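You operate a simulated robot arm through the tools that you are given. There is no shell and no other tool. Be economical: measure what you need, move in short steps, check, and stop when the job is done.

Carry out the task below with a simulated robot arm. There is one attempt and no reset: what you move stays moved.

## Task
Glue the pointed block to the square block and clamp them till set.
Fine: one dab from the glue pen, teal arm parked again, vice knob at tight.

Only the result counts: the job must be done as asked and must still hold three seconds after the hand-in. Knocking over, shifting, dropping, spilling or breaking anything else fails it.

## Robot
A 6-joint arm with a two-finger parallel gripper, fixed in place. Base frame: the origin is at the foot of the arm, x ahead of it, y to its left, z up; the work surface is at about z = 3. Units: mm, rad, N and s.
With the tool pointing down near the work surface it reaches from about 140 to 580 mm from the base axis. Its first joint turns from -1.152 to 1.152 rad. Payload 2.1 kg.
The TCP is the grasp point between the finger pads, 30 mm short of the fingertips. In the tool frame z runs along the fingers and y along their closing line. The gripper opens to 94 mm. The fingers are 28 mm wide and 10 mm thick; the gripper's body (50 by 96 mm) begins 55 mm behind the TCP.
Orientation is told as [roll, pitch, yaw] about the base's x, y, z axes, in that order, counted from this pose: with the fingers straight down and closing along the base's y, the tool's x points along the base's -x, its y along +y and its z along -z.

## Interface
- The arm moves only by the tool send_rows. Its argument "rows" is a list of rows, each a list of 7 numbers: the shift along the tool's x, y, z in mm, then the turn, a rotation vector about the tool's x, y, z in rad, then the finger opening in mm, from 0 to 94. In form: [[x, y, z, rx, ry, rz, jaw], ...]. A call has 1 to 8 rows; each row is the pose to reach, as a shift and turn from the pose commanded when the call began, along the tool's axes at that moment. A row lasts 0.2 s, in which the tool goes at most 50 mm and 0.15 rad; a call with a longer step from one row to the next is refused whole, and so is a gripper value outside its range. Where a pose cannot be reached the arm comes as near as it can. A force on the tool above 70 N (or 10 N above the force at the start of the call, whichever is more), or a blocked arm, ends the call early, and 0.2 s more pass. The fingers move at their own pace (about 72 mm/s each) and stop on an object; they squeeze with about 28 N. The grip force told is the motor's: it shows also when the fingers shut on nothing. Time passes only in rows, and 0.2 s behind the last, so rows that repeat a pose let the fingers close. The reply holds the time, the measured pose of the TCP, the force on the tool along the base axes, the opening and the grip force, in the units named above and with some noise, and new pictures: "show" is both (left out), scene, wrist or none.
- Cameras (640 x 400 px; columns grow to the right, rows downward): "scene" is fixed at [64, -388.1, 473.4]; the picture's right is [0.61, -0.79, 0.00], its down [-0.53, -0.41, -0.74] and it looks along [0.59, 0.45, -0.67] (base axes); focal length 214 px, centre (320, 200). "wrist" rides on the gripper at [-37, 0, -58] in the tool frame; the picture's right is [0.00, -1.00, 0.00], its down [0.97, 0.00, -0.24] and it looks along [0.24, 0.00, 0.97] (tool axes); focal length 218 px, centre (320, 200). There is no depth. A picture from a camera that has moved, and an enlarged one, comes with that camera's place and axes in the base frame and with its lens.
- inspect(camera, box): a new picture of the part [left, top, right, bottom] of that camera's present view, enlarged. It takes no simulated time.
- close_job(): hands the job in; it is judged then, once.

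Go step by step. Nothing tells you positions but the pictures and the camera data: compare them with the known pose of the tool, close in by small moves and look again before you grip or let go. The budget is 120 turns and 150 pictures, counting those below and the enlarged ones. Unless the task says otherwise, let go and move clear before handing in, and close with one line.

The tools are called after "Request:" by a JSON object that holds its "op" and its "data". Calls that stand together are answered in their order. send_rows: Moves the arm, as the interface text tells. Its arguments: {"type":"object","properties":{"rows":{"type":"array","items":{"type":"array","items":{"type":"number"}}},"show":{"type":"string","enum":["both","scene","wrist","none"]}},"required":["rows"]} The other tools are called the same way: inspect (camera, box) takes an enlarged picture of a part of a camera's view; close_job () hands the job in.

At the start:

```text
t: 0.0
tool_pos: [268.0, -152.2, 317.7]
orientation: [-0.001, 0.0, -0.001]
force: [0.1, 0.1, -0.3]
opening: 94.1
finger_force: 0.2
```

scene: 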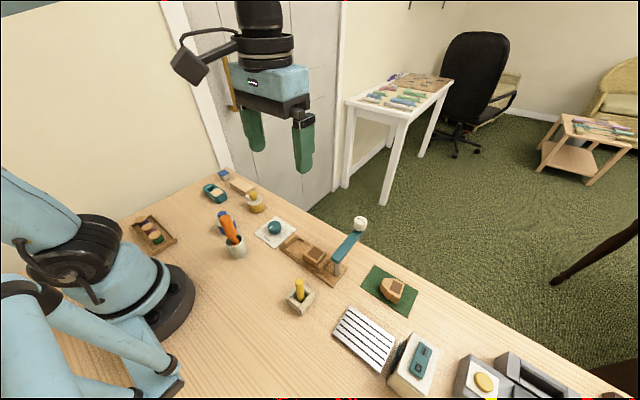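
wrist: 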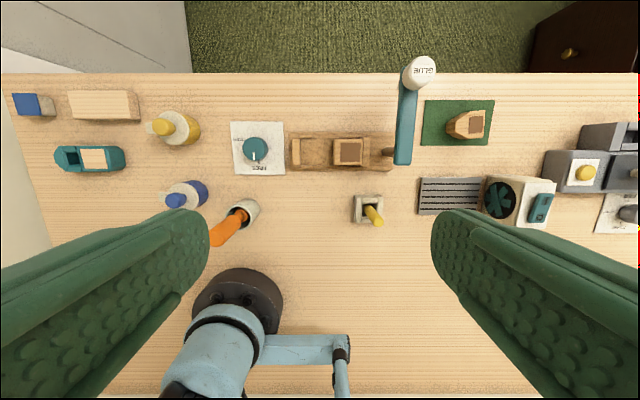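

The bench shows a vice with the square block, a teal arm with a white "GLUE" cap, a pointed block on a green mat, a knob, and a yellow pen in a holder. I'll enlarge the key areas before moving.

Request:
{"op": "inspect", "data": {"camera": "wrist", "box": [220, 40, 400, 240]}}

Request:
{"op": "inspect", "data": {"camera": "wrist", "box": [340, 40, 560, 240]}}

Request:
{"op": "inspect", "data": {"camera": "scene", "box": [200, 170, 440, 330]}}

```text
2.00 times, centred on (310, 140) of wrist
camera zoom: at [305.1, -153.0, 375.5], right [0.0, -1.0, 0.0], down [-0.97, 0.0, 0.24], along [-0.24, 0.0, -0.97], focal length 436 px, centre (340, 320)
```

zoom: 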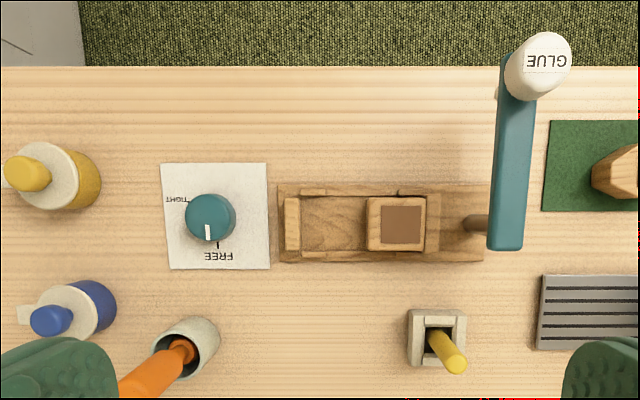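

```text
2.00 times, centred on (450, 140) of wrist
camera zoom: at [305.1, -153.0, 375.5], right [0.0, -1.0, 0.0], down [-0.97, 0.0, 0.24], along [-0.24, 0.0, -0.97], focal length 436 px, centre (60, 320)
```

zoom: 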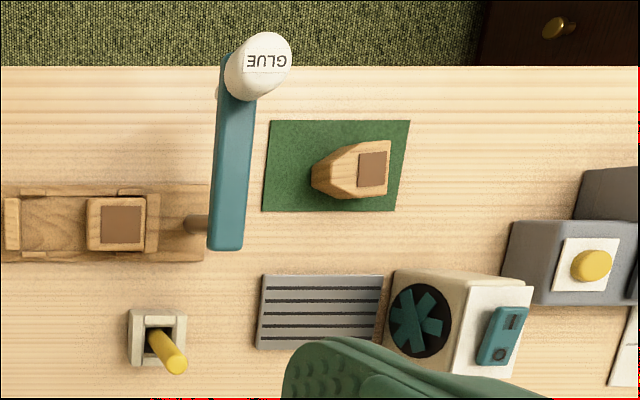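

```text
2.50 times, centred on (320, 250) of scene
camera zoom: at [64.0, -388.1, 473.4], right [0.61, -0.79, 0.0], down [-0.53, -0.41, -0.74], along [0.59, 0.45, -0.67], focal length 536 px, centre (320, 75)
```

zoom: 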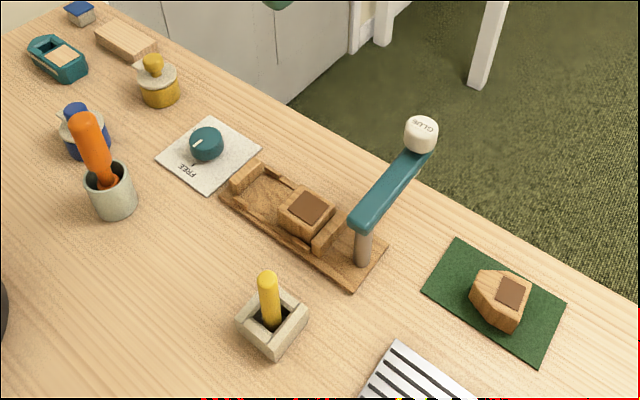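

Image right is base −y and image up is base +x. The vice looks centred near (296, −200), with the glue arm's pivot near (295, −258). I'll move closer to see the vice, the arm and the blocks in detail.

Request:
{"op": "send_rows", "data": {"rows": [[-10, -25, 30, 0, 0, 0, 94], [-20, -50, 60, 0, 0, 0, 94], [-30, -70, 90, 0, 0, 0, 94]], "show": "both"}}

Request:
{"op": "inspect", "data": {"camera": "wrist", "box": [200, 60, 440, 300]}}

Request:
{"op": "inspect", "data": {"camera": "scene", "box": [270, 200, 430, 310]}}

```text
t: 0.8
tool_pos: [297.4, -224.6, 227.3]
orientation: [-0.003, 0.0, 0.0]
force: [-0.5, 0.2, 0.3]
opening: 93.9
finger_force: 0.2
camera wrist: at [334.6, -225.3, 286.2], right [0.0, -1.0, 0.0], down [-0.97, 0.0, 0.24], along [-0.24, 0.0, -0.97], focal length 218 px, centre (320, 200)
```

scene: 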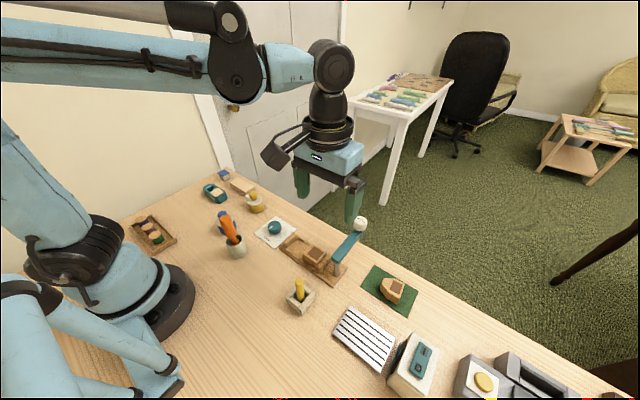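
wrist: 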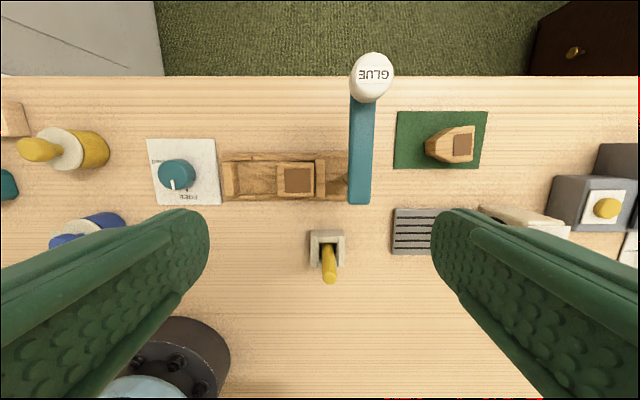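

```text
1.67 times, centred on (320, 180) of wrist
camera zoom: at [334.6, -225.3, 286.2], right [0.0, -1.0, 0.0], down [-0.97, 0.0, 0.24], along [-0.24, 0.0, -0.97], focal length 364 px, centre (320, 233)
```

zoom: 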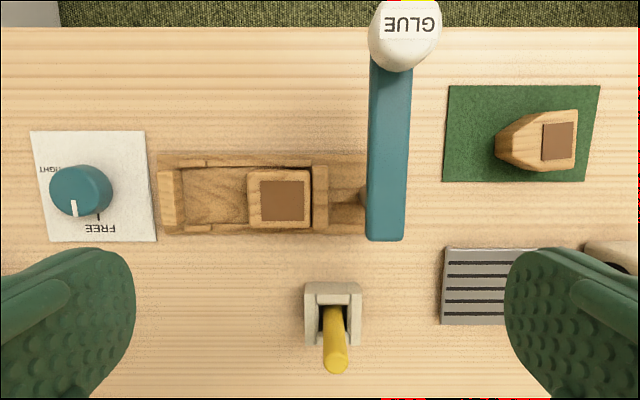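

```text
3.64 times, centred on (350, 255) of scene
camera zoom: at [64.0, -388.1, 473.4], right [0.61, -0.79, 0.0], down [-0.53, -0.41, -0.74], along [0.59, 0.45, -0.67], focal length 780 px, centre (211, 0)
```

zoom: 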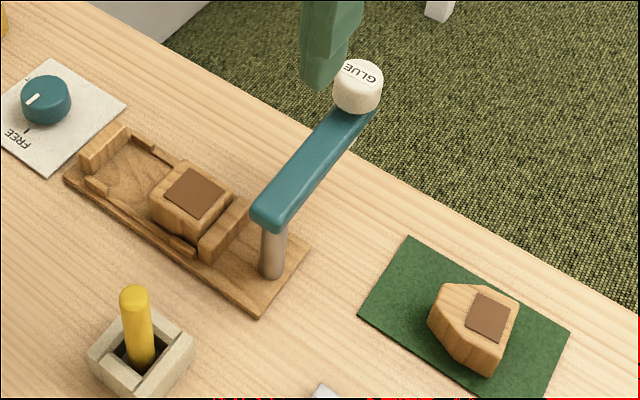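

The pen head is at about (389, −260), at z 109. The square block's patch is near (295, −199, 32), so the pen's swing radius matters. I'll look closer at the vice, straight down and from the side.

Request:
{"op": "send_rows", "data": {"rows": [[10, 25, 25, 0, 0, 0, 94], [20, 50, 50, 0, 0, 0, 94], [32, 70, 77, 0, 0, 0, 94]], "show": "wrist"}}

Request:
{"op": "inspect", "data": {"camera": "wrist", "box": [180, 80, 520, 290]}}

```text
t: 1.6
tool_pos: [264.1, -153.5, 149.5]
orientation: [-0.002, -0.001, 0.0]
force: [0.2, -0.4, -0.2]
opening: 94.3
finger_force: 0.0
camera wrist: at [301.6, -154.1, 208.2], right [0.0, -1.0, 0.0], down [-0.97, 0.0, 0.24], along [-0.24, 0.0, -0.97], focal length 218 px, centre (320, 200)
```

wrist: 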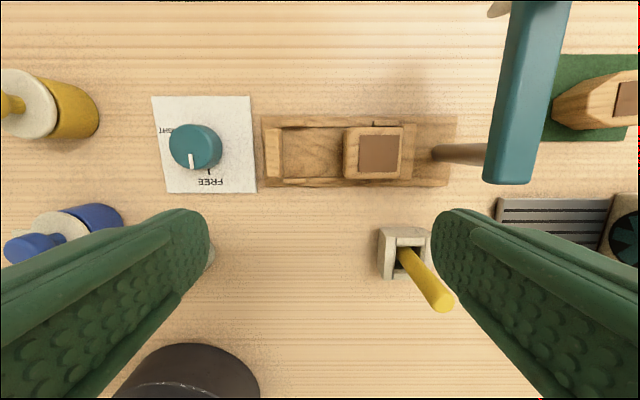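

```text
1.88 times, centred on (350, 185) of wrist
camera zoom: at [301.6, -154.1, 208.2], right [0.0, -1.0, 0.0], down [-0.97, 0.0, 0.24], along [-0.24, 0.0, -0.97], focal length 411 px, centre (264, 228)
```

zoom: 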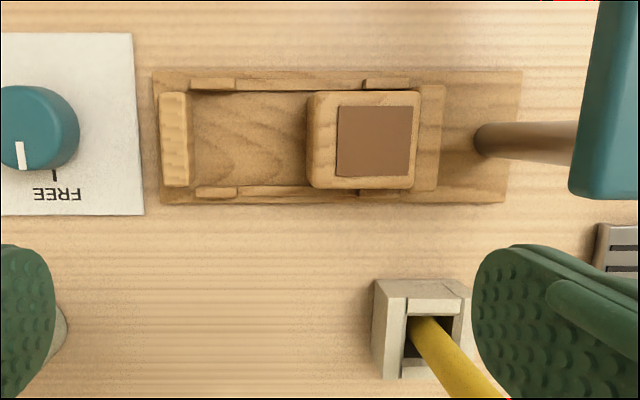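

The rails leave finger gaps beside the free space left of the square block. So the pointed block fits there, flat back against the square block's left face. Now I'll look at the pen head and the knob.

Request:
{"op": "inspect", "data": {"camera": "scene", "box": [320, 200, 390, 280]}}

Request:
{"op": "inspect", "data": {"camera": "scene", "box": [370, 265, 420, 310]}}

Request:
{"op": "inspect", "data": {"camera": "wrist", "box": [140, 80, 290, 200]}}

Request:
{"op": "inspect", "data": {"camera": "scene", "box": [240, 205, 350, 285]}}

```text
5.00 times, centred on (355, 240) of scene
camera zoom: at [64.0, -388.1, 473.4], right [0.61, -0.79, 0.0], down [-0.53, -0.41, -0.74], along [0.59, 0.45, -0.67], focal length 1072 px, centre (145, 0)
```

zoom: 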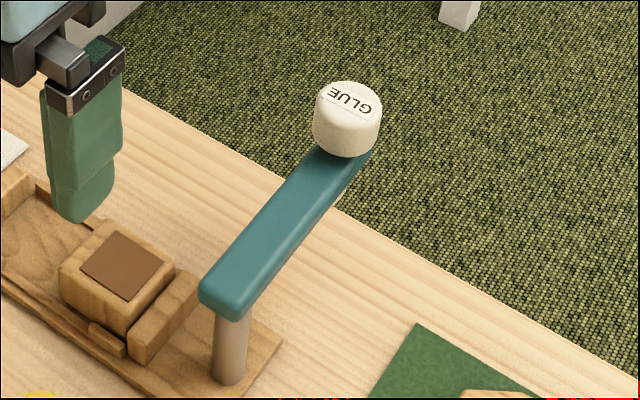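

```text
8.89 times, centred on (395, 288) of scene
camera zoom: at [64.0, -388.1, 473.4], right [0.61, -0.79, 0.0], down [-0.53, -0.41, -0.74], along [0.59, 0.45, -0.67], focal length 1906 px, centre (-347, -578)
```

zoom: 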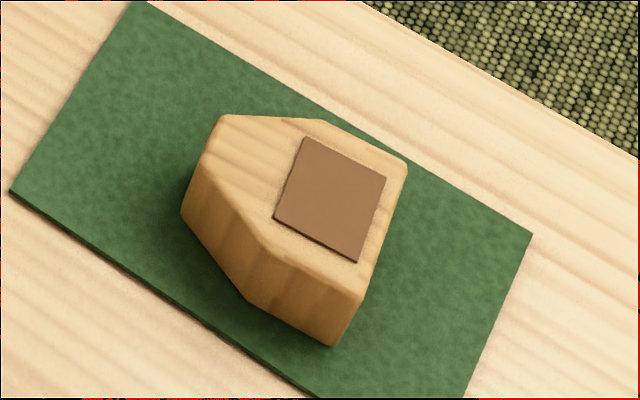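

```text
3.33 times, centred on (215, 140) of wrist
camera zoom: at [301.6, -154.1, 208.2], right [0.0, -1.0, 0.0], down [-0.97, 0.0, 0.24], along [-0.24, 0.0, -0.97], focal length 728 px, centre (670, 400)
```

zoom: 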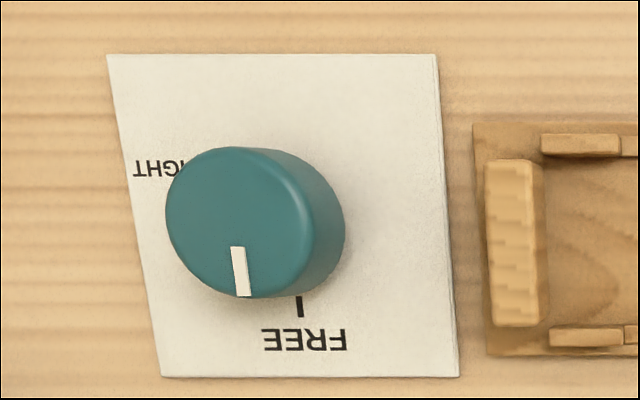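

```text
5.00 times, centred on (295, 245) of scene
camera zoom: at [64.0, -388.1, 473.4], right [0.61, -0.79, 0.0], down [-0.53, -0.41, -0.74], along [0.59, 0.45, -0.67], focal length 1072 px, centre (445, -25)
```

zoom: 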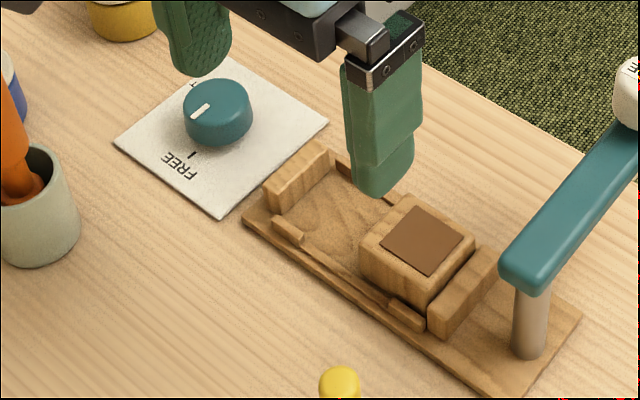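

The nib hangs under the white GLUE cap, and the arm's top is at about z 90, 20 mm wide. I'll position above the arm with the fingers straddling it, then check.

Request:
{"op": "send_rows", "data": {"rows": [[-30, 35, -15, 0, 0, 0, 94], [-30, -2, -20, 0, 0, 0, 94], [-45, -35, -20, 0, 0, 0, 94], [-65, -70, -20, 0, 0, 0, 94], [-86, -107, -15, 0, 0, 0, 94]], "show": "both"}}

Request:
{"op": "inspect", "data": {"camera": "scene", "box": [290, 150, 430, 300]}}

```text
t: 2.8
tool_pos: [352.0, -261.2, 165.6]
orientation: [-0.002, 0.0, -0.001]
force: [0.2, -0.7, 0.2]
opening: 93.8
finger_force: 0.1
camera wrist: at [389.6, -262.5, 223.6], right [0.0, -1.0, 0.0], down [-0.97, 0.0, 0.24], along [-0.24, 0.0, -0.97], focal length 218 px, centre (320, 200)
```

scene: 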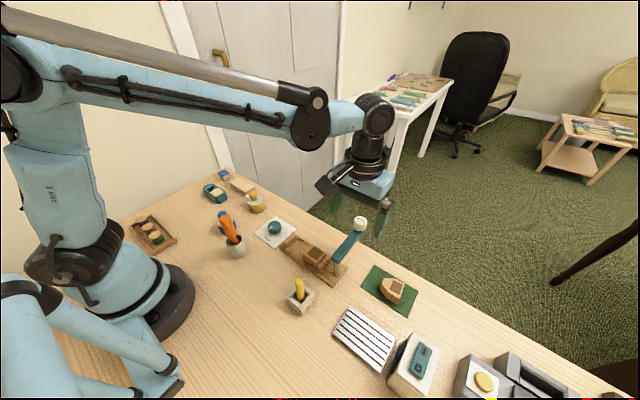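
wrist: 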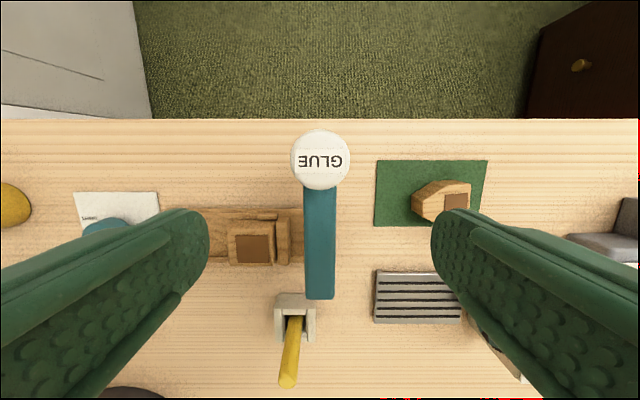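

```text
2.67 times, centred on (360, 225) of scene
camera zoom: at [64.0, -388.1, 473.4], right [0.61, -0.79, 0.0], down [-0.53, -0.41, -0.74], along [0.59, 0.45, -0.67], focal length 572 px, centre (213, 133)
```

zoom: 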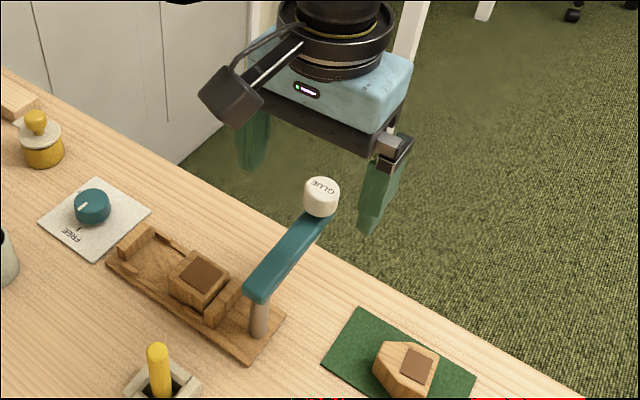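

The arm lies along y ≈ −262 with the cap at x ≈ 384. That gives a swing radius of about 89, so at 90° the nib sits over the square block's left face. Next I'll lower the fingers to straddle the arm.

Request:
{"op": "send_rows", "data": {"rows": [[3, 0, 20, 0, 0, 0, 94], [5, 0, 40, 0, 0, 0, 94], [5, 0, 60, 0, 0, 0, 94], [5, 0, 60, 0, 0, 0, 50], [5, 0, 60, 0, 0, 0, 30], [5, 0, 60, 0, 0, 0, 28]], "show": "both"}}

Request:
{"op": "inspect", "data": {"camera": "scene", "box": [300, 170, 400, 290]}}

```text
t: 4.2
tool_pos: [345.6, -260.1, 106.7]
orientation: [-0.001, 0.0, 0.001]
force: [0.0, -0.5, 0.2]
opening: 28.2
finger_force: 0.1
camera wrist: at [383.6, -260.1, 164.3], right [0.0, -1.0, 0.0], down [-0.97, 0.0, 0.24], along [-0.24, 0.0, -0.97], focal length 218 px, centre (320, 200)
```

scene: 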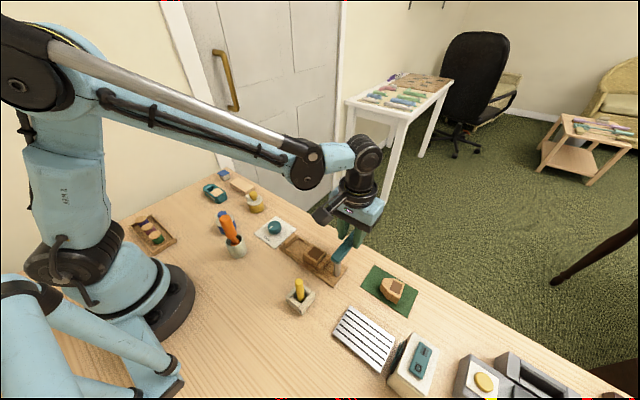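
wrist: 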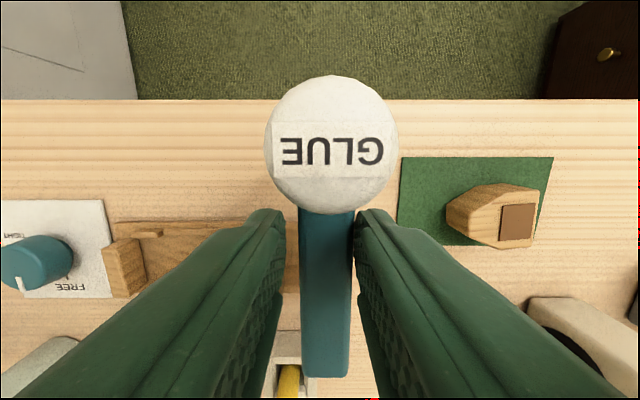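

```text
3.33 times, centred on (350, 230) of scene
camera zoom: at [64.0, -388.1, 473.4], right [0.61, -0.79, 0.0], down [-0.53, -0.41, -0.74], along [0.59, 0.45, -0.67], focal length 715 px, centre (220, 100)
```

zoom: 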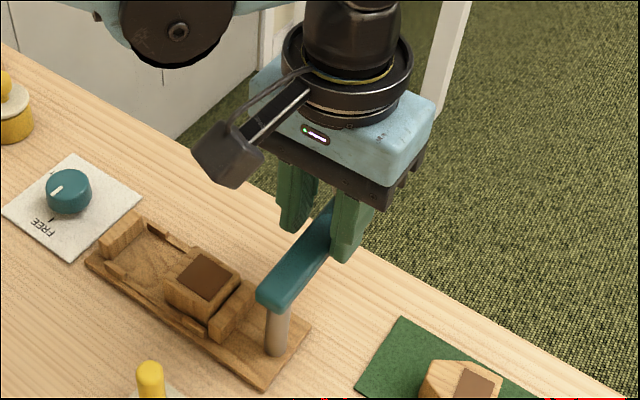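

The arm is straddled by both fingers. I'll swing it around its post toward the vice by following the arc while yawing.

Request:
{"op": "send_rows", "data": {"rows": [[0.5, 5.6, 0, 0, 0, -0.14, 28], [2, 12.6, 0, 0, 0, -0.28, 28], [4.4, 19.3, 0, 0, 0, -0.42, 28], [7.8, 25.6, 0, 0, 0, -0.56, 28], [12, 31.4, 0, 0, 0, -0.7, 28], [17, 36.5, 0, 0, 0, -0.84, 28]], "show": "both"}}

```text
t: 5.6
tool_pos: [328.6, -222.4, 104.8]
orientation: [0.0, 0.0, 0.84]
force: [0.1, -0.5, -0.7]
opening: 28.1
finger_force: 0.1
camera wrist: at [354.3, -196.3, 163.4], right [0.75, -0.67, 0.0], down [-0.65, -0.72, 0.24], along [-0.16, -0.18, -0.97], focal length 218 px, centre (320, 200)
```

scene: 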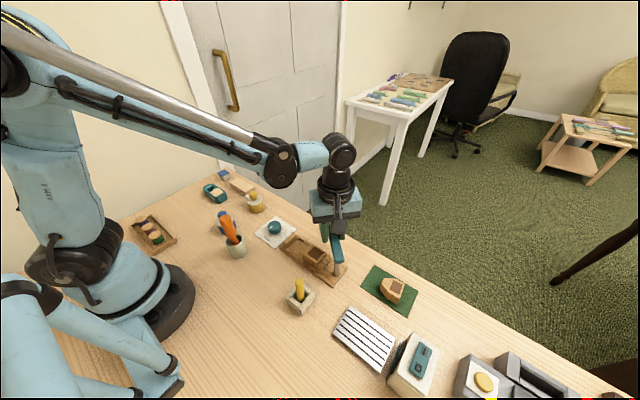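
wrist: 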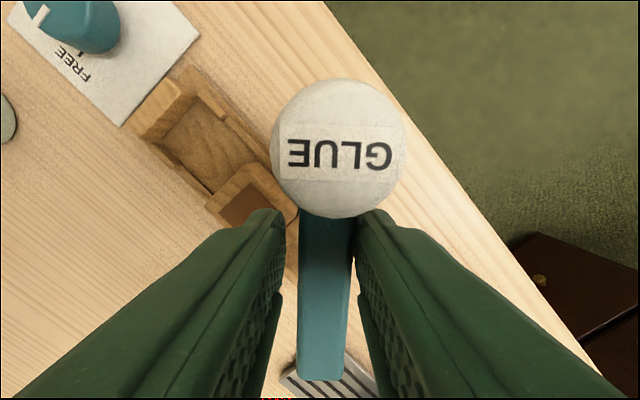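

The arm is following the fingers. I'll continue to about 90°.

Request:
{"op": "send_rows", "data": {"rows": [[0.5, 7.1, 0, 0, 0, -0.14, 28], [2, 14.1, 0, 0, 0, -0.28, 28], [4.4, 20.8, 0, 0, 0, -0.42, 28], [7.8, 27.1, 0, 0, 0, -0.56, 28], [13, 34, 0, 0, 0, -0.73, 28], [13, 34, 0, 0, 0, -0.73, 28]], "show": "both"}}

Request:
{"op": "inspect", "data": {"camera": "scene", "box": [270, 190, 370, 290]}}

```text
refused: row 5 steps farther than a row can; nothing moved
```

```text
4.00 times, centred on (320, 240) of scene
camera zoom: at [64.0, -388.1, 473.4], right [0.61, -0.79, 0.0], down [-0.53, -0.41, -0.74], along [0.59, 0.45, -0.67], focal length 858 px, centre (320, 40)
```

zoom: 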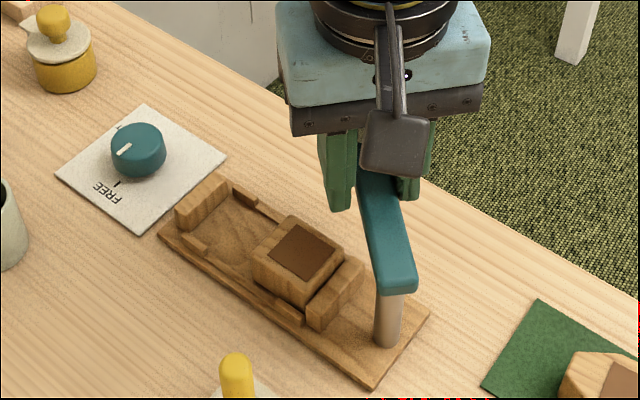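

One row turned too far, so the call was refused. I'll resend it in smaller steps.

Request:
{"op": "send_rows", "data": {"rows": [[0.5, 7.1, 0, 0, 0, -0.14, 28], [2, 14.1, 0, 0, 0, -0.28, 28], [4.4, 20.8, 0, 0, 0, -0.42, 28], [7.8, 27.1, 0, 0, 0, -0.56, 28], [11, 31, 0, 0, 0, -0.65, 28], [13, 34, 0, 0, 0, -0.73, 28], [13, 34, 0, 0, 0, -0.73, 28]], "show": "both"}}

Request:
{"op": "inspect", "data": {"camera": "scene", "box": [270, 190, 370, 290]}}

```text
t: 7.2
tool_pos: [297.2, -210.8, 106.7]
orientation: [0.0, 0.001, 1.569]
force: [1.3, 0.1, 0.1]
opening: 28.2
finger_force: 0.1
camera wrist: at [296.6, -174.1, 163.7], right [1.0, 0.0, 0.0], down [0.0, -0.97, 0.24], along [0.0, -0.24, -0.97], focal length 218 px, centre (320, 200)
```

scene: 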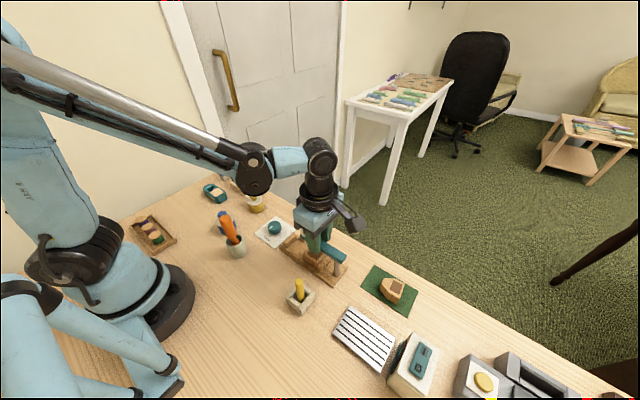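
wrist: 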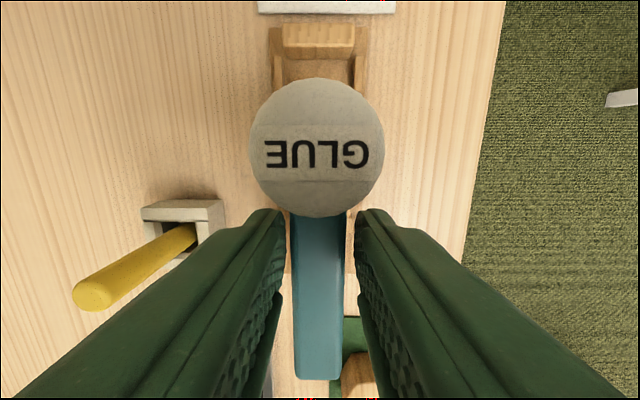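

```text
4.00 times, centred on (320, 240) of scene
camera zoom: at [64.0, -388.1, 473.4], right [0.61, -0.79, 0.0], down [-0.53, -0.41, -0.74], along [0.59, 0.45, -0.67], focal length 858 px, centre (320, 40)
```

zoom: 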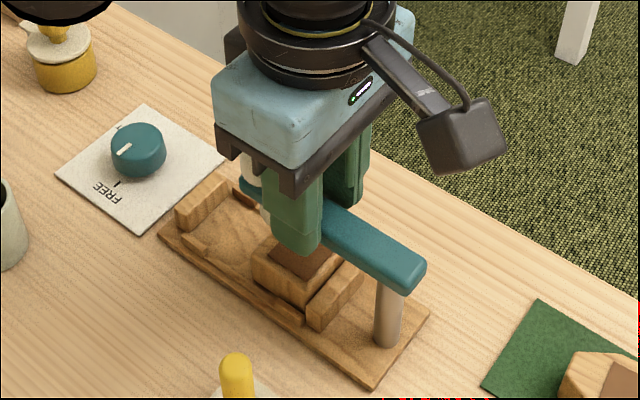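

The arm now points along +y. I'll lift off to see where the nib sits relative to the joint face.

Request:
{"op": "send_rows", "data": {"rows": [[0, 0, 0, 0, 0, 0, 44], [0, 0, 0, 0, 0, 0, 44], [0, 0, -25, 0, 0, 0, 44], [0, 0, -60, 0, 0, 0, 44], [40, 0, -75, 0, 0, 0, 44], [75, 0, -75, 0, 0, 0, 44]], "show": "both"}}

Request:
{"op": "inspect", "data": {"camera": "scene", "box": [270, 190, 370, 290]}}

Request:
{"op": "inspect", "data": {"camera": "wrist", "box": [220, 0, 420, 200]}}

```text
t: 8.6
tool_pos: [292.9, -283.9, 179.8]
orientation: [-0.001, 0.003, 1.572]
force: [0.1, 0.4, -0.5]
opening: 43.8
finger_force: 0.3
camera wrist: at [294.6, -247.5, 238.5], right [1.0, 0.0, 0.0], down [0.0, -0.97, 0.24], along [0.0, -0.24, -0.97], focal length 218 px, centre (320, 200)
```

scene: 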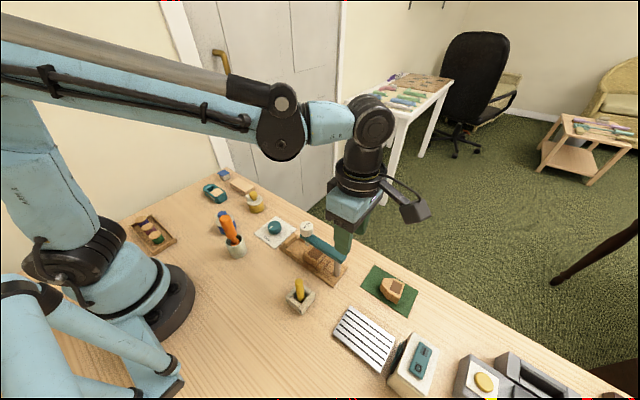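
wrist: 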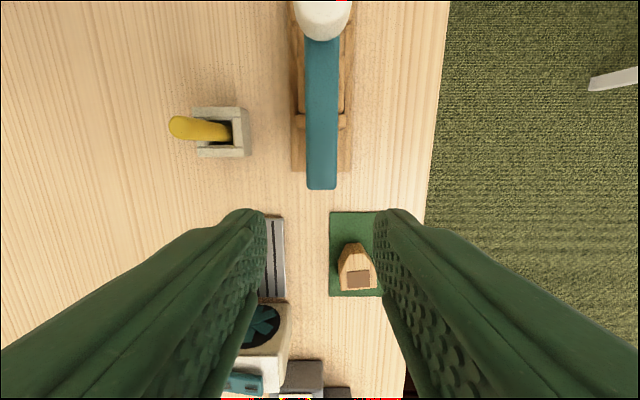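

```text
4.00 times, centred on (320, 240) of scene
camera zoom: at [64.0, -388.0, 473.4], right [0.61, -0.79, 0.0], down [-0.53, -0.41, -0.74], along [0.59, 0.45, -0.67], focal length 858 px, centre (320, 40)
```

zoom: 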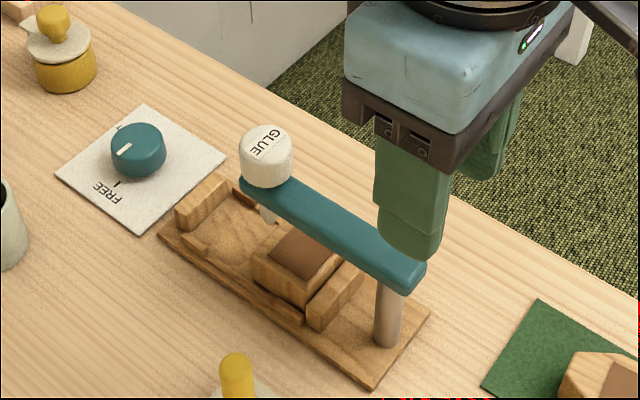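

```text
2.00 times, centred on (320, 100) of wrist
camera zoom: at [294.6, -247.5, 238.5], right [1.0, 0.0, 0.0], down [0.0, -0.97, 0.24], along [0.0, -0.24, -0.97], focal length 436 px, centre (320, 400)
```

zoom: 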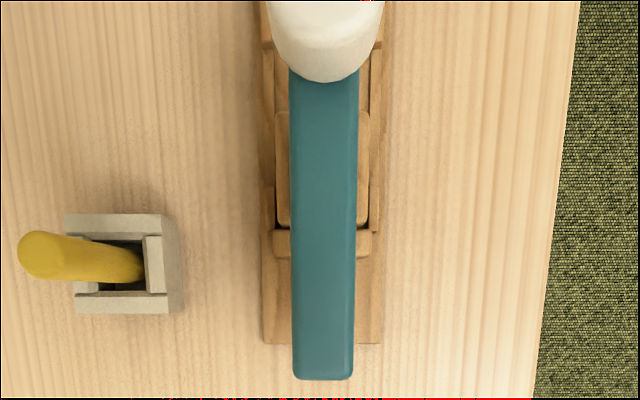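

The arm is straight along +y and the nib hovers at about (295, −173, 40), right at the square block's left face (y ≈ −176). Next I'll close the fingers and come over the cap at about (295, −172), ready to press once.

Request:
{"op": "send_rows", "data": {"rows": [[-40, 0, 0, 0, 0, 0, 0], [-80, 0, 0, 0, 0, 0, 0], [-111, 1.5, 0, 0, 0, 0, 0], [-111, 1.5, 25, 0, 0, 0, 0], [-111, 1.5, 31, 0, 0, 0, 0]], "show": "both"}}

Request:
{"op": "inspect", "data": {"camera": "scene", "box": [260, 170, 380, 290]}}

```text
t: 9.8
tool_pos: [292.7, -173.6, 150.2]
orientation: [0.0, 0.002, 1.569]
force: [-0.1, 0.2, 0.6]
opening: 0.0
finger_force: 27.9
camera wrist: at [293.6, -137.3, 208.1], right [1.0, 0.0, 0.0], down [0.0, -0.97, 0.24], along [0.0, -0.24, -0.97], focal length 218 px, centre (320, 200)
```

scene: 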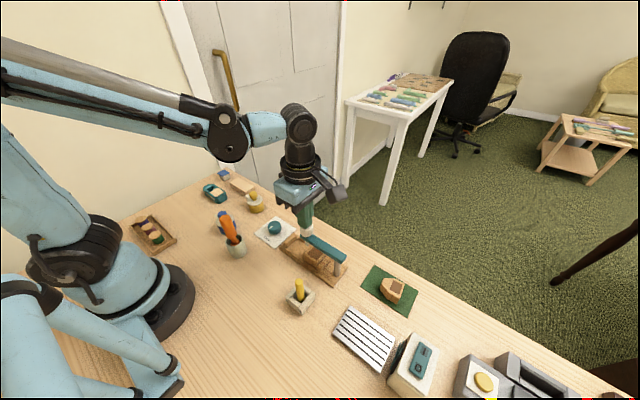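
wrist: 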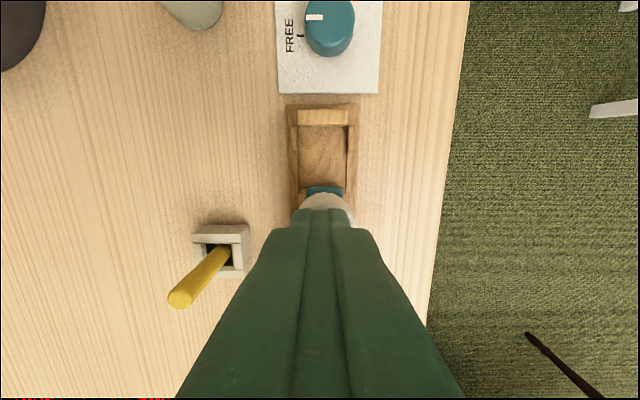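

```text
3.33 times, centred on (320, 230) of scene
camera zoom: at [64.0, -388.1, 473.4], right [0.61, -0.79, 0.0], down [-0.53, -0.41, -0.74], along [0.59, 0.45, -0.67], focal length 715 px, centre (320, 100)
```

zoom: 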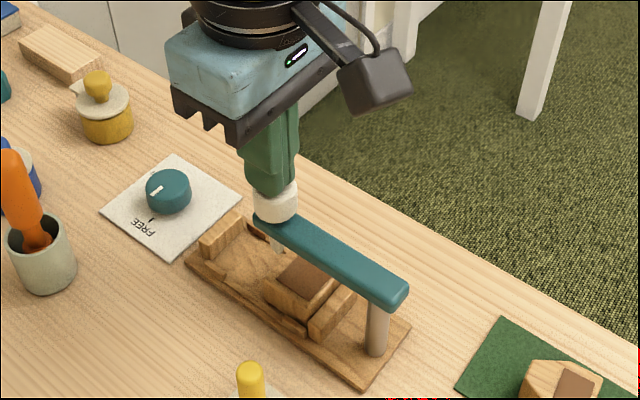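

The fingers are over the cap but about 3 mm short in x. I'll correct that and come down gently until there is contact.

Request:
{"op": "send_rows", "data": {"rows": [[0, -3, 0, 0, 0, 0, 0], [0, -3, 5, 0, 0, 0, 0], [0, -3, 9, 0, 0, 0, 0], [0, -3, 11, 0, 0, 0, 0], [0, -3, 12, 0, 0, 0, 0]], "show": "none"}}

Request:
{"op": "inspect", "data": {"camera": "scene", "box": [280, 200, 350, 270]}}

```text
t: 11.0
tool_pos: [297.6, -174.3, 137.6]
orientation: [-0.001, 0.0, 1.569]
force: [-0.5, 0.2, 1.8]
opening: 0.0
finger_force: 27.9
```

```text
5.71 times, centred on (315, 235) of scene
camera zoom: at [64.0, -388.1, 473.4], right [0.61, -0.79, 0.0], down [-0.53, -0.41, -0.74], along [0.59, 0.45, -0.67], focal length 1226 px, centre (349, 0)
```

zoom: 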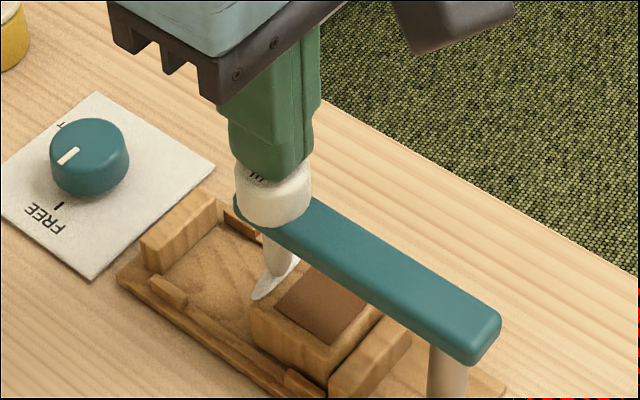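

A white dab has appeared on the square block's left face under the nib. I'll lift straight off so that it stays one dab.

Request:
{"op": "send_rows", "data": {"rows": [[0, 0, -15, 0, 0, 0, 0], [0, 0, -45, 0, 0, 0, 0], [40, 0, -45, 0, 0, 0, 44]], "show": "none"}}

Request:
{"op": "inspect", "data": {"camera": "scene", "box": [280, 200, 350, 270]}}

Request:
{"op": "inspect", "data": {"camera": "wrist", "box": [220, 40, 420, 240]}}

```text
t: 11.8
tool_pos: [296.5, -214.3, 180.9]
orientation: [0.0, 0.002, 1.57]
force: [0.7, -0.6, 1.2]
opening: 43.9
finger_force: 0.1
```

```text
5.71 times, centred on (315, 235) of scene
camera zoom: at [64.0, -388.0, 473.4], right [0.61, -0.79, 0.0], down [-0.53, -0.41, -0.74], along [0.59, 0.45, -0.67], focal length 1226 px, centre (349, 0)
```

zoom: 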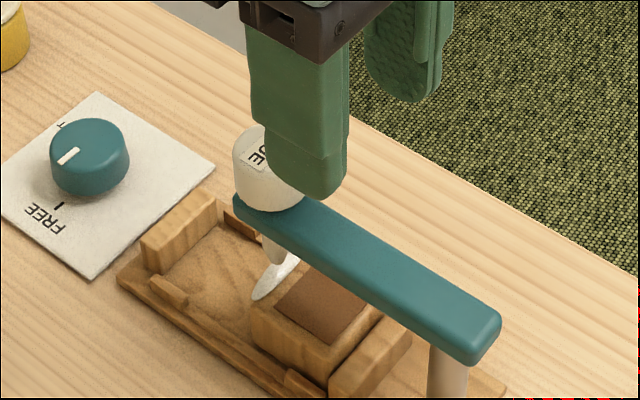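

```text
2.00 times, centred on (320, 140) of wrist
camera zoom: at [297.6, -178.1, 238.5], right [1.0, 0.0, 0.0], down [0.0, -0.97, 0.24], along [0.0, -0.24, -0.97], focal length 436 px, centre (320, 320)
```

zoom: 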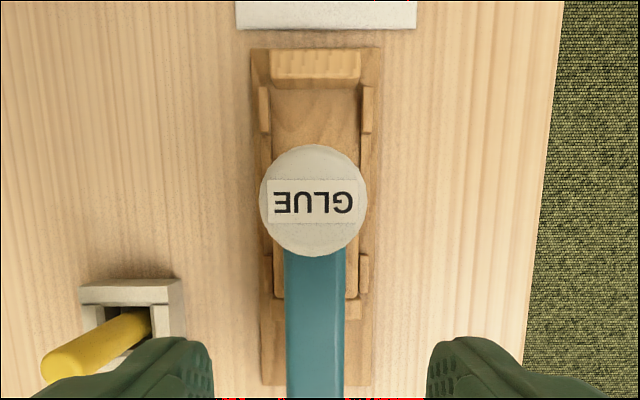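

The dab is in place. I'll lower over the arm again and swing it back to its parked position.

Request:
{"op": "send_rows", "data": {"rows": [[-3, 1, 25, 0, 0, 0, 44], [-3, 1, 50, 0, 0, 0, 44], [-3, 1, 75, 0, 0, 0, 44], [-3, 1, 75, 0, 0, 0, 28], [-3, 1, 75, 0, 0, 0, 26]], "show": "wrist"}}

```text
t: 13.0
tool_pos: [295.9, -211.8, 107.1]
orientation: [0.001, 0.003, 1.57]
force: [0.4, 0.5, -0.1]
opening: 25.8
finger_force: 0.1
camera wrist: at [296.6, -174.9, 165.5], right [1.0, 0.0, 0.0], down [0.0, -0.97, 0.24], along [0.0, -0.24, -0.97], focal length 218 px, centre (320, 200)
```

wrist: 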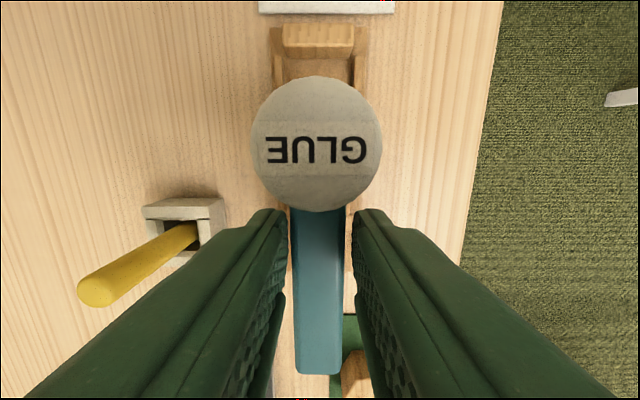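

Request:
{"op": "send_rows", "data": {"rows": [[0.5, -7, 0, 0, 0, 0.14, 26], [2, -14, 0, 0, 0, 0.28, 26], [4.4, -20.7, 0, 0, 0, 0.42, 26], [7.8, -27, 0, 0, 0, 0.56, 26], [12, -32.8, 0, 0, 0, 0.7, 26], [17, -37.9, 0, 0, 0, 0.84, 26]], "show": "wrist"}}

```text
t: 14.4
tool_pos: [334.4, -228.6, 106.3]
orientation: [0.001, 0.0, 0.727]
force: [0.4, 0.3, -0.2]
opening: 26.1
finger_force: 0.0
camera wrist: at [362.5, -204.7, 165.4], right [0.66, -0.75, 0.0], down [-0.73, -0.64, 0.24], along [-0.18, -0.16, -0.97], focal length 218 px, centre (320, 200)
```

wrist: 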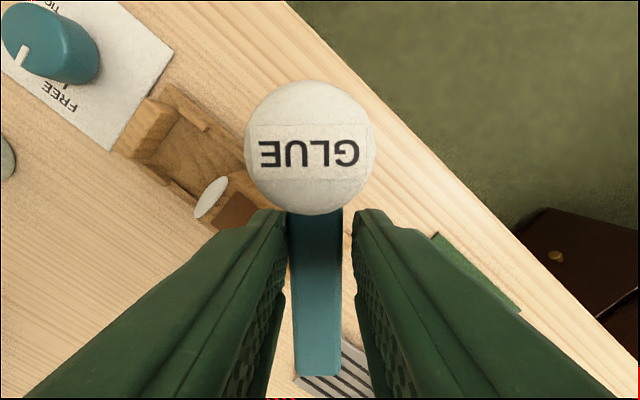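

The white dab shows on the square block's joint face. I'll finish the swing back to parked.

Request:
{"op": "send_rows", "data": {"rows": [[0.5, -7, 0, 0, 0, 0.14, 26], [2, -14, 0, 0, 0, 0.28, 26], [4.4, -20.7, 0, 0, 0, 0.42, 26], [7.8, -27, 0, 0, 0, 0.56, 26], [11, -31, 0, 0, 0, 0.65, 26], [13, -34, 0, 0, 0, 0.73, 26], [13, -34, 0, 0, 0, 0.73, 26]], "show": "wrist"}}

```text
t: 16.0
tool_pos: [347.7, -263.7, 106.8]
orientation: [-0.003, 0.001, -0.001]
force: [-0.2, -0.6, 0.4]
opening: 25.9
finger_force: 0.1
camera wrist: at [384.9, -263.8, 165.0], right [0.0, -1.0, 0.0], down [-0.97, 0.0, 0.24], along [-0.24, 0.0, -0.97], focal length 218 px, centre (320, 200)
```

wrist: 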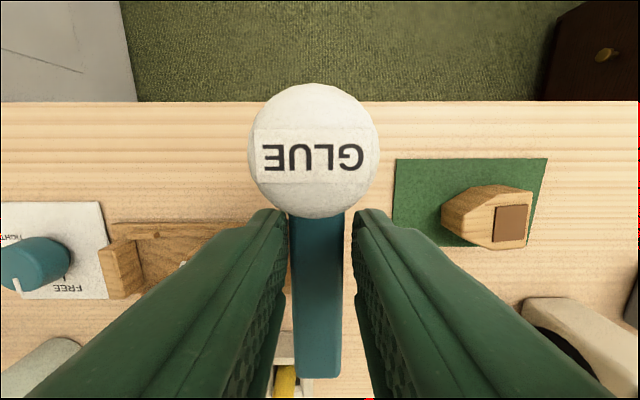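

The arm is parked along +x again. I'll lift off, then turn the gripper 90° and move over the pointed block at about (335, −372).

Request:
{"op": "send_rows", "data": {"rows": [[0, -0.8, 0, 0, 0, 0, 26], [0, -0.3, 0, 0, 0, 0, 60], [0, -0.3, -30, 0, 0, 0, 80], [0, 0, -70, 0, 0, 0, 80], [0, -20, -75, 0, 0, -0.14, 80], [5, -45, -75, 0, 0, -0.28, 80], [8, -70, -75, 0, 0, -0.42, 80], [12, -100, -75, 0, 0, -0.56, 80]], "show": "none"}}

Request:
{"op": "send_rows", "data": {"rows": [[0, 0, 0, 0, 0, -0.145, 80], [0, 0, 0, 0, 0, -0.29, 80], [0, 0, 0, 0, 0, -0.435, 80], [0, 0, 0, 0, 0, -0.58, 80], [0, 0, 0, 0, 0, -0.725, 80], [0, 0, 0, 0, 0, -0.87, 80], [0, 0, 0, 0, 0, -1.01, 80]], "show": "both"}}

```text
t: 17.8
tool_pos: [334.1, -364.5, 182.8]
orientation: [-0.001, 0.001, 0.561]
force: [0.3, 0.0, 0.8]
opening: 80.0
finger_force: 0.0
```

```text
t: 19.4
tool_pos: [334.4, -361.8, 182.2]
orientation: [0.0, 0.001, 1.572]
force: [0.5, 0.1, 0.3]
opening: 79.9
finger_force: 0.0
camera wrist: at [335.2, -326.0, 241.3], right [1.0, 0.0, 0.0], down [0.0, -0.97, 0.24], along [0.0, -0.24, -0.97], focal length 218 px, centre (320, 200)
```

scene: 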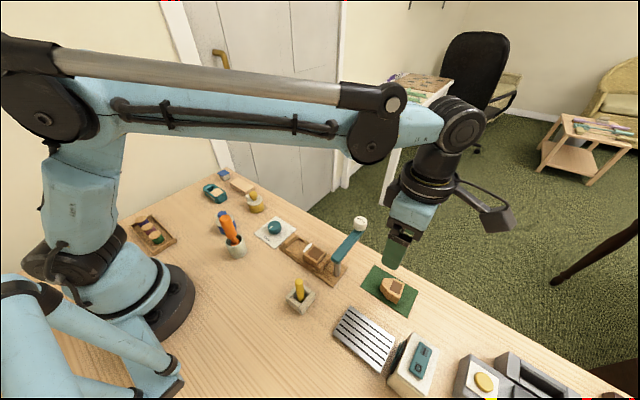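
wrist: 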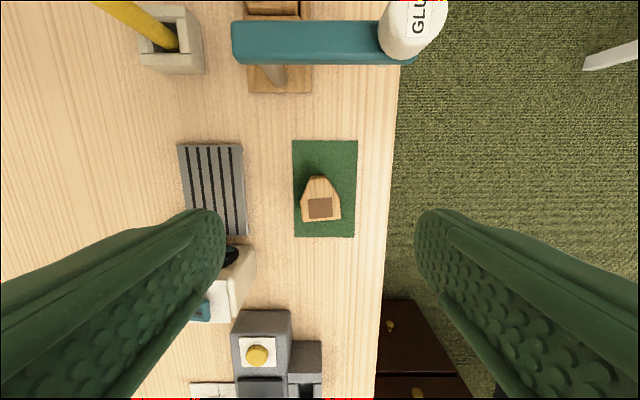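

Request:
{"op": "inspect", "data": {"camera": "wrist", "box": [270, 130, 370, 250]}}

```text
3.33 times, centred on (320, 190) of wrist
camera zoom: at [335.2, -326.0, 241.3], right [1.0, 0.0, 0.0], down [0.0, -0.97, 0.24], along [0.0, -0.24, -0.97], focal length 728 px, centre (320, 233)
```

zoom: 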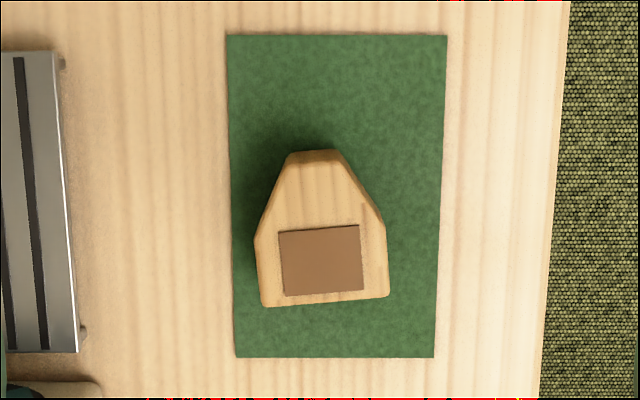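

The pointed block is yawed about +0.08 rad. Its flat back is at y ≈ −400 and its straight sides end near −378. I'll line up at (335, −385) with matching yaw and descend partway.

Request:
{"op": "send_rows", "data": {"rows": [[12, -0.5, 30, 0, 0, -0.04, 80], [22, -0.5, 60, 0, 0, -0.08, 80], [22, -0.5, 85, 0, 0, -0.08, 80]], "show": "both"}}

Request:
{"op": "inspect", "data": {"camera": "wrist", "box": [220, 120, 420, 320]}}

```text
t: 20.2
tool_pos: [336.8, -384.1, 98.0]
orientation: [0.0, 0.003, 1.65]
force: [-0.1, -0.6, 0.7]
opening: 80.1
finger_force: 0.0
camera wrist: at [333.4, -348.5, 155.9], right [1.0, 0.08, 0.0], down [0.08, -0.97, 0.24], along [0.02, -0.24, -0.97], focal length 218 px, centre (320, 200)
```

scene: 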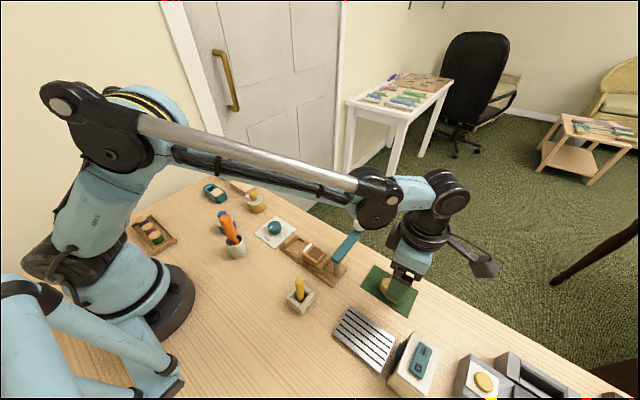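
wrist: 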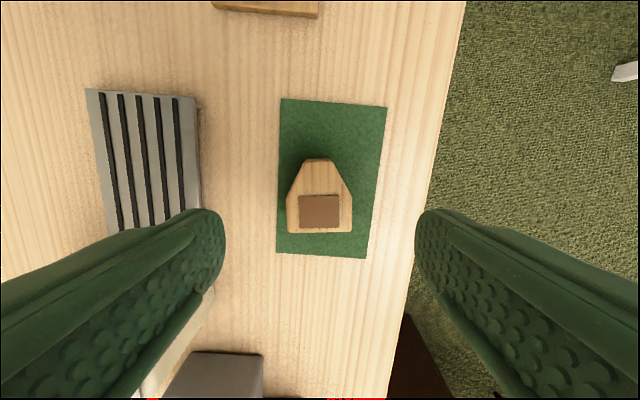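

```text
2.00 times, centred on (320, 220) of wrist
camera zoom: at [333.4, -348.5, 155.9], right [1.0, 0.08, 0.0], down [0.08, -0.97, 0.24], along [0.02, -0.24, -0.97], focal length 436 px, centre (320, 160)
```

zoom: 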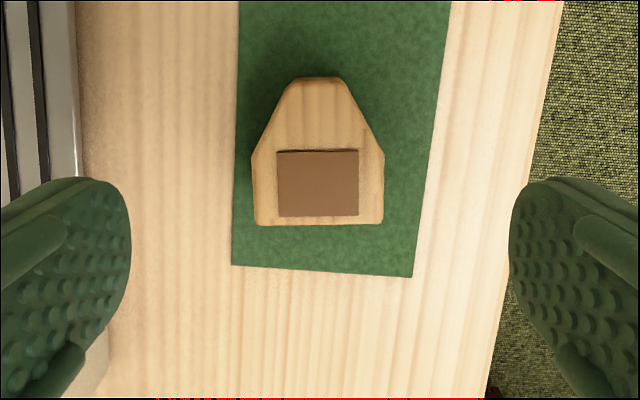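

The block is now square to the fingers and centred, and its back is level with the finger edge. I'll go down and close.

Request:
{"op": "send_rows", "data": {"rows": [[0, 0, 25, 0, 0, 0, 80], [0, 0, 45, 0, 0, 0, 80], [0, 0, 57.5, 0, 0, 0, 80], [0, 0, 57.5, 0, 0, 0, 60], [0, 0, 57.5, 0, 0, 0, 30], [0, 0, 57.5, 0, 0, 0, 30], [0, 0, 57.5, 0, 0, 0, 30]], "show": "both"}}

Request:
{"op": "inspect", "data": {"camera": "scene", "box": [350, 230, 450, 330]}}

```text
t: 21.8
tool_pos: [336.5, -384.2, 40.4]
orientation: [-0.001, 0.001, 1.65]
force: [-0.8, -0.1, 0.2]
opening: 38.9
finger_force: 27.9
camera wrist: at [333.8, -348.4, 98.6], right [1.0, 0.08, 0.0], down [0.08, -0.97, 0.24], along [0.02, -0.24, -0.97], focal length 218 px, centre (320, 200)
```

scene: 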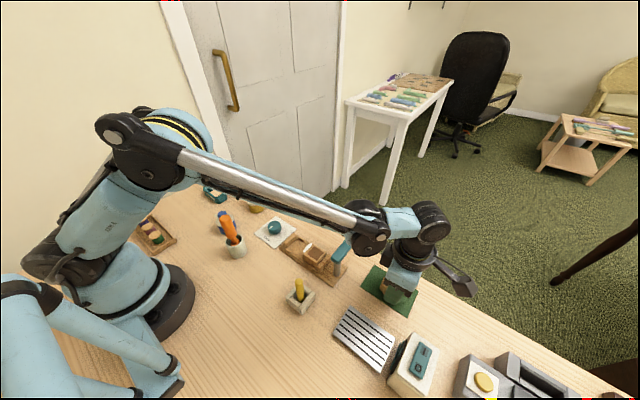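
wrist: 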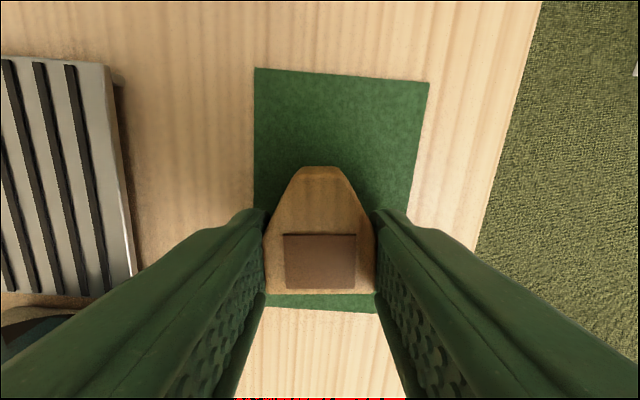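

```text
4.00 times, centred on (400, 280) of scene
camera zoom: at [64.0, -388.1, 473.4], right [0.61, -0.79, 0.0], down [-0.53, -0.41, -0.74], along [0.59, 0.45, -0.67], focal length 858 px, centre (0, -120)
```

zoom: 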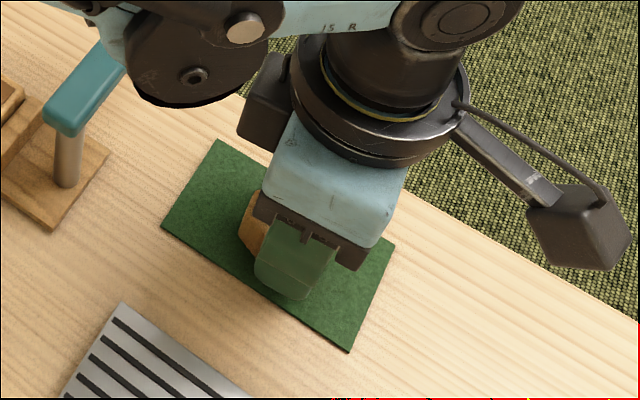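

It is gripped at 38.9 mm. I'll lift it straight up and square the yaw.

Request:
{"op": "send_rows", "data": {"rows": [[0, 0, -10, 0, 0, 0, 30], [0, 0, -45, 0, 0, 0, 30], [0, 0, -90, 0, 0, 0, 30], [0, 0, -130, 0, 0, 0.04, 30], [0, 0, -130, 0, 0, 0.079, 30]], "show": "both"}}

```text
t: 23.0
tool_pos: [335.7, -382.2, 170.6]
orientation: [-0.001, 0.0, 1.57]
force: [0.2, 0.1, -1.1]
opening: 38.7
finger_force: 27.7
camera wrist: at [335.8, -346.1, 227.8], right [1.0, 0.0, 0.0], down [0.0, -0.97, 0.24], along [0.0, -0.24, -0.97], focal length 218 px, centre (320, 200)
```

scene: 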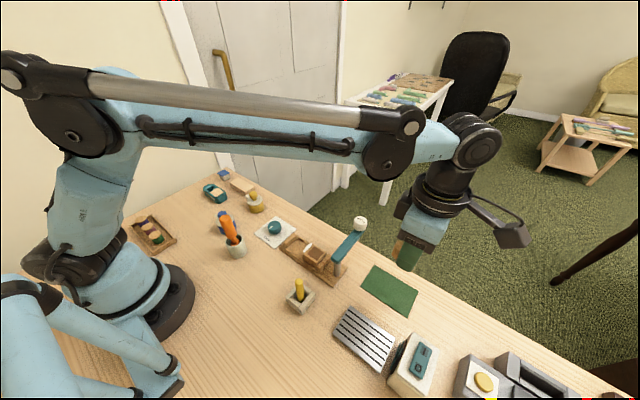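
wrist: 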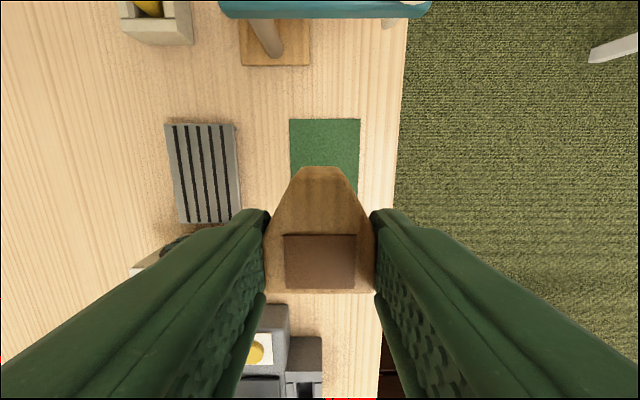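

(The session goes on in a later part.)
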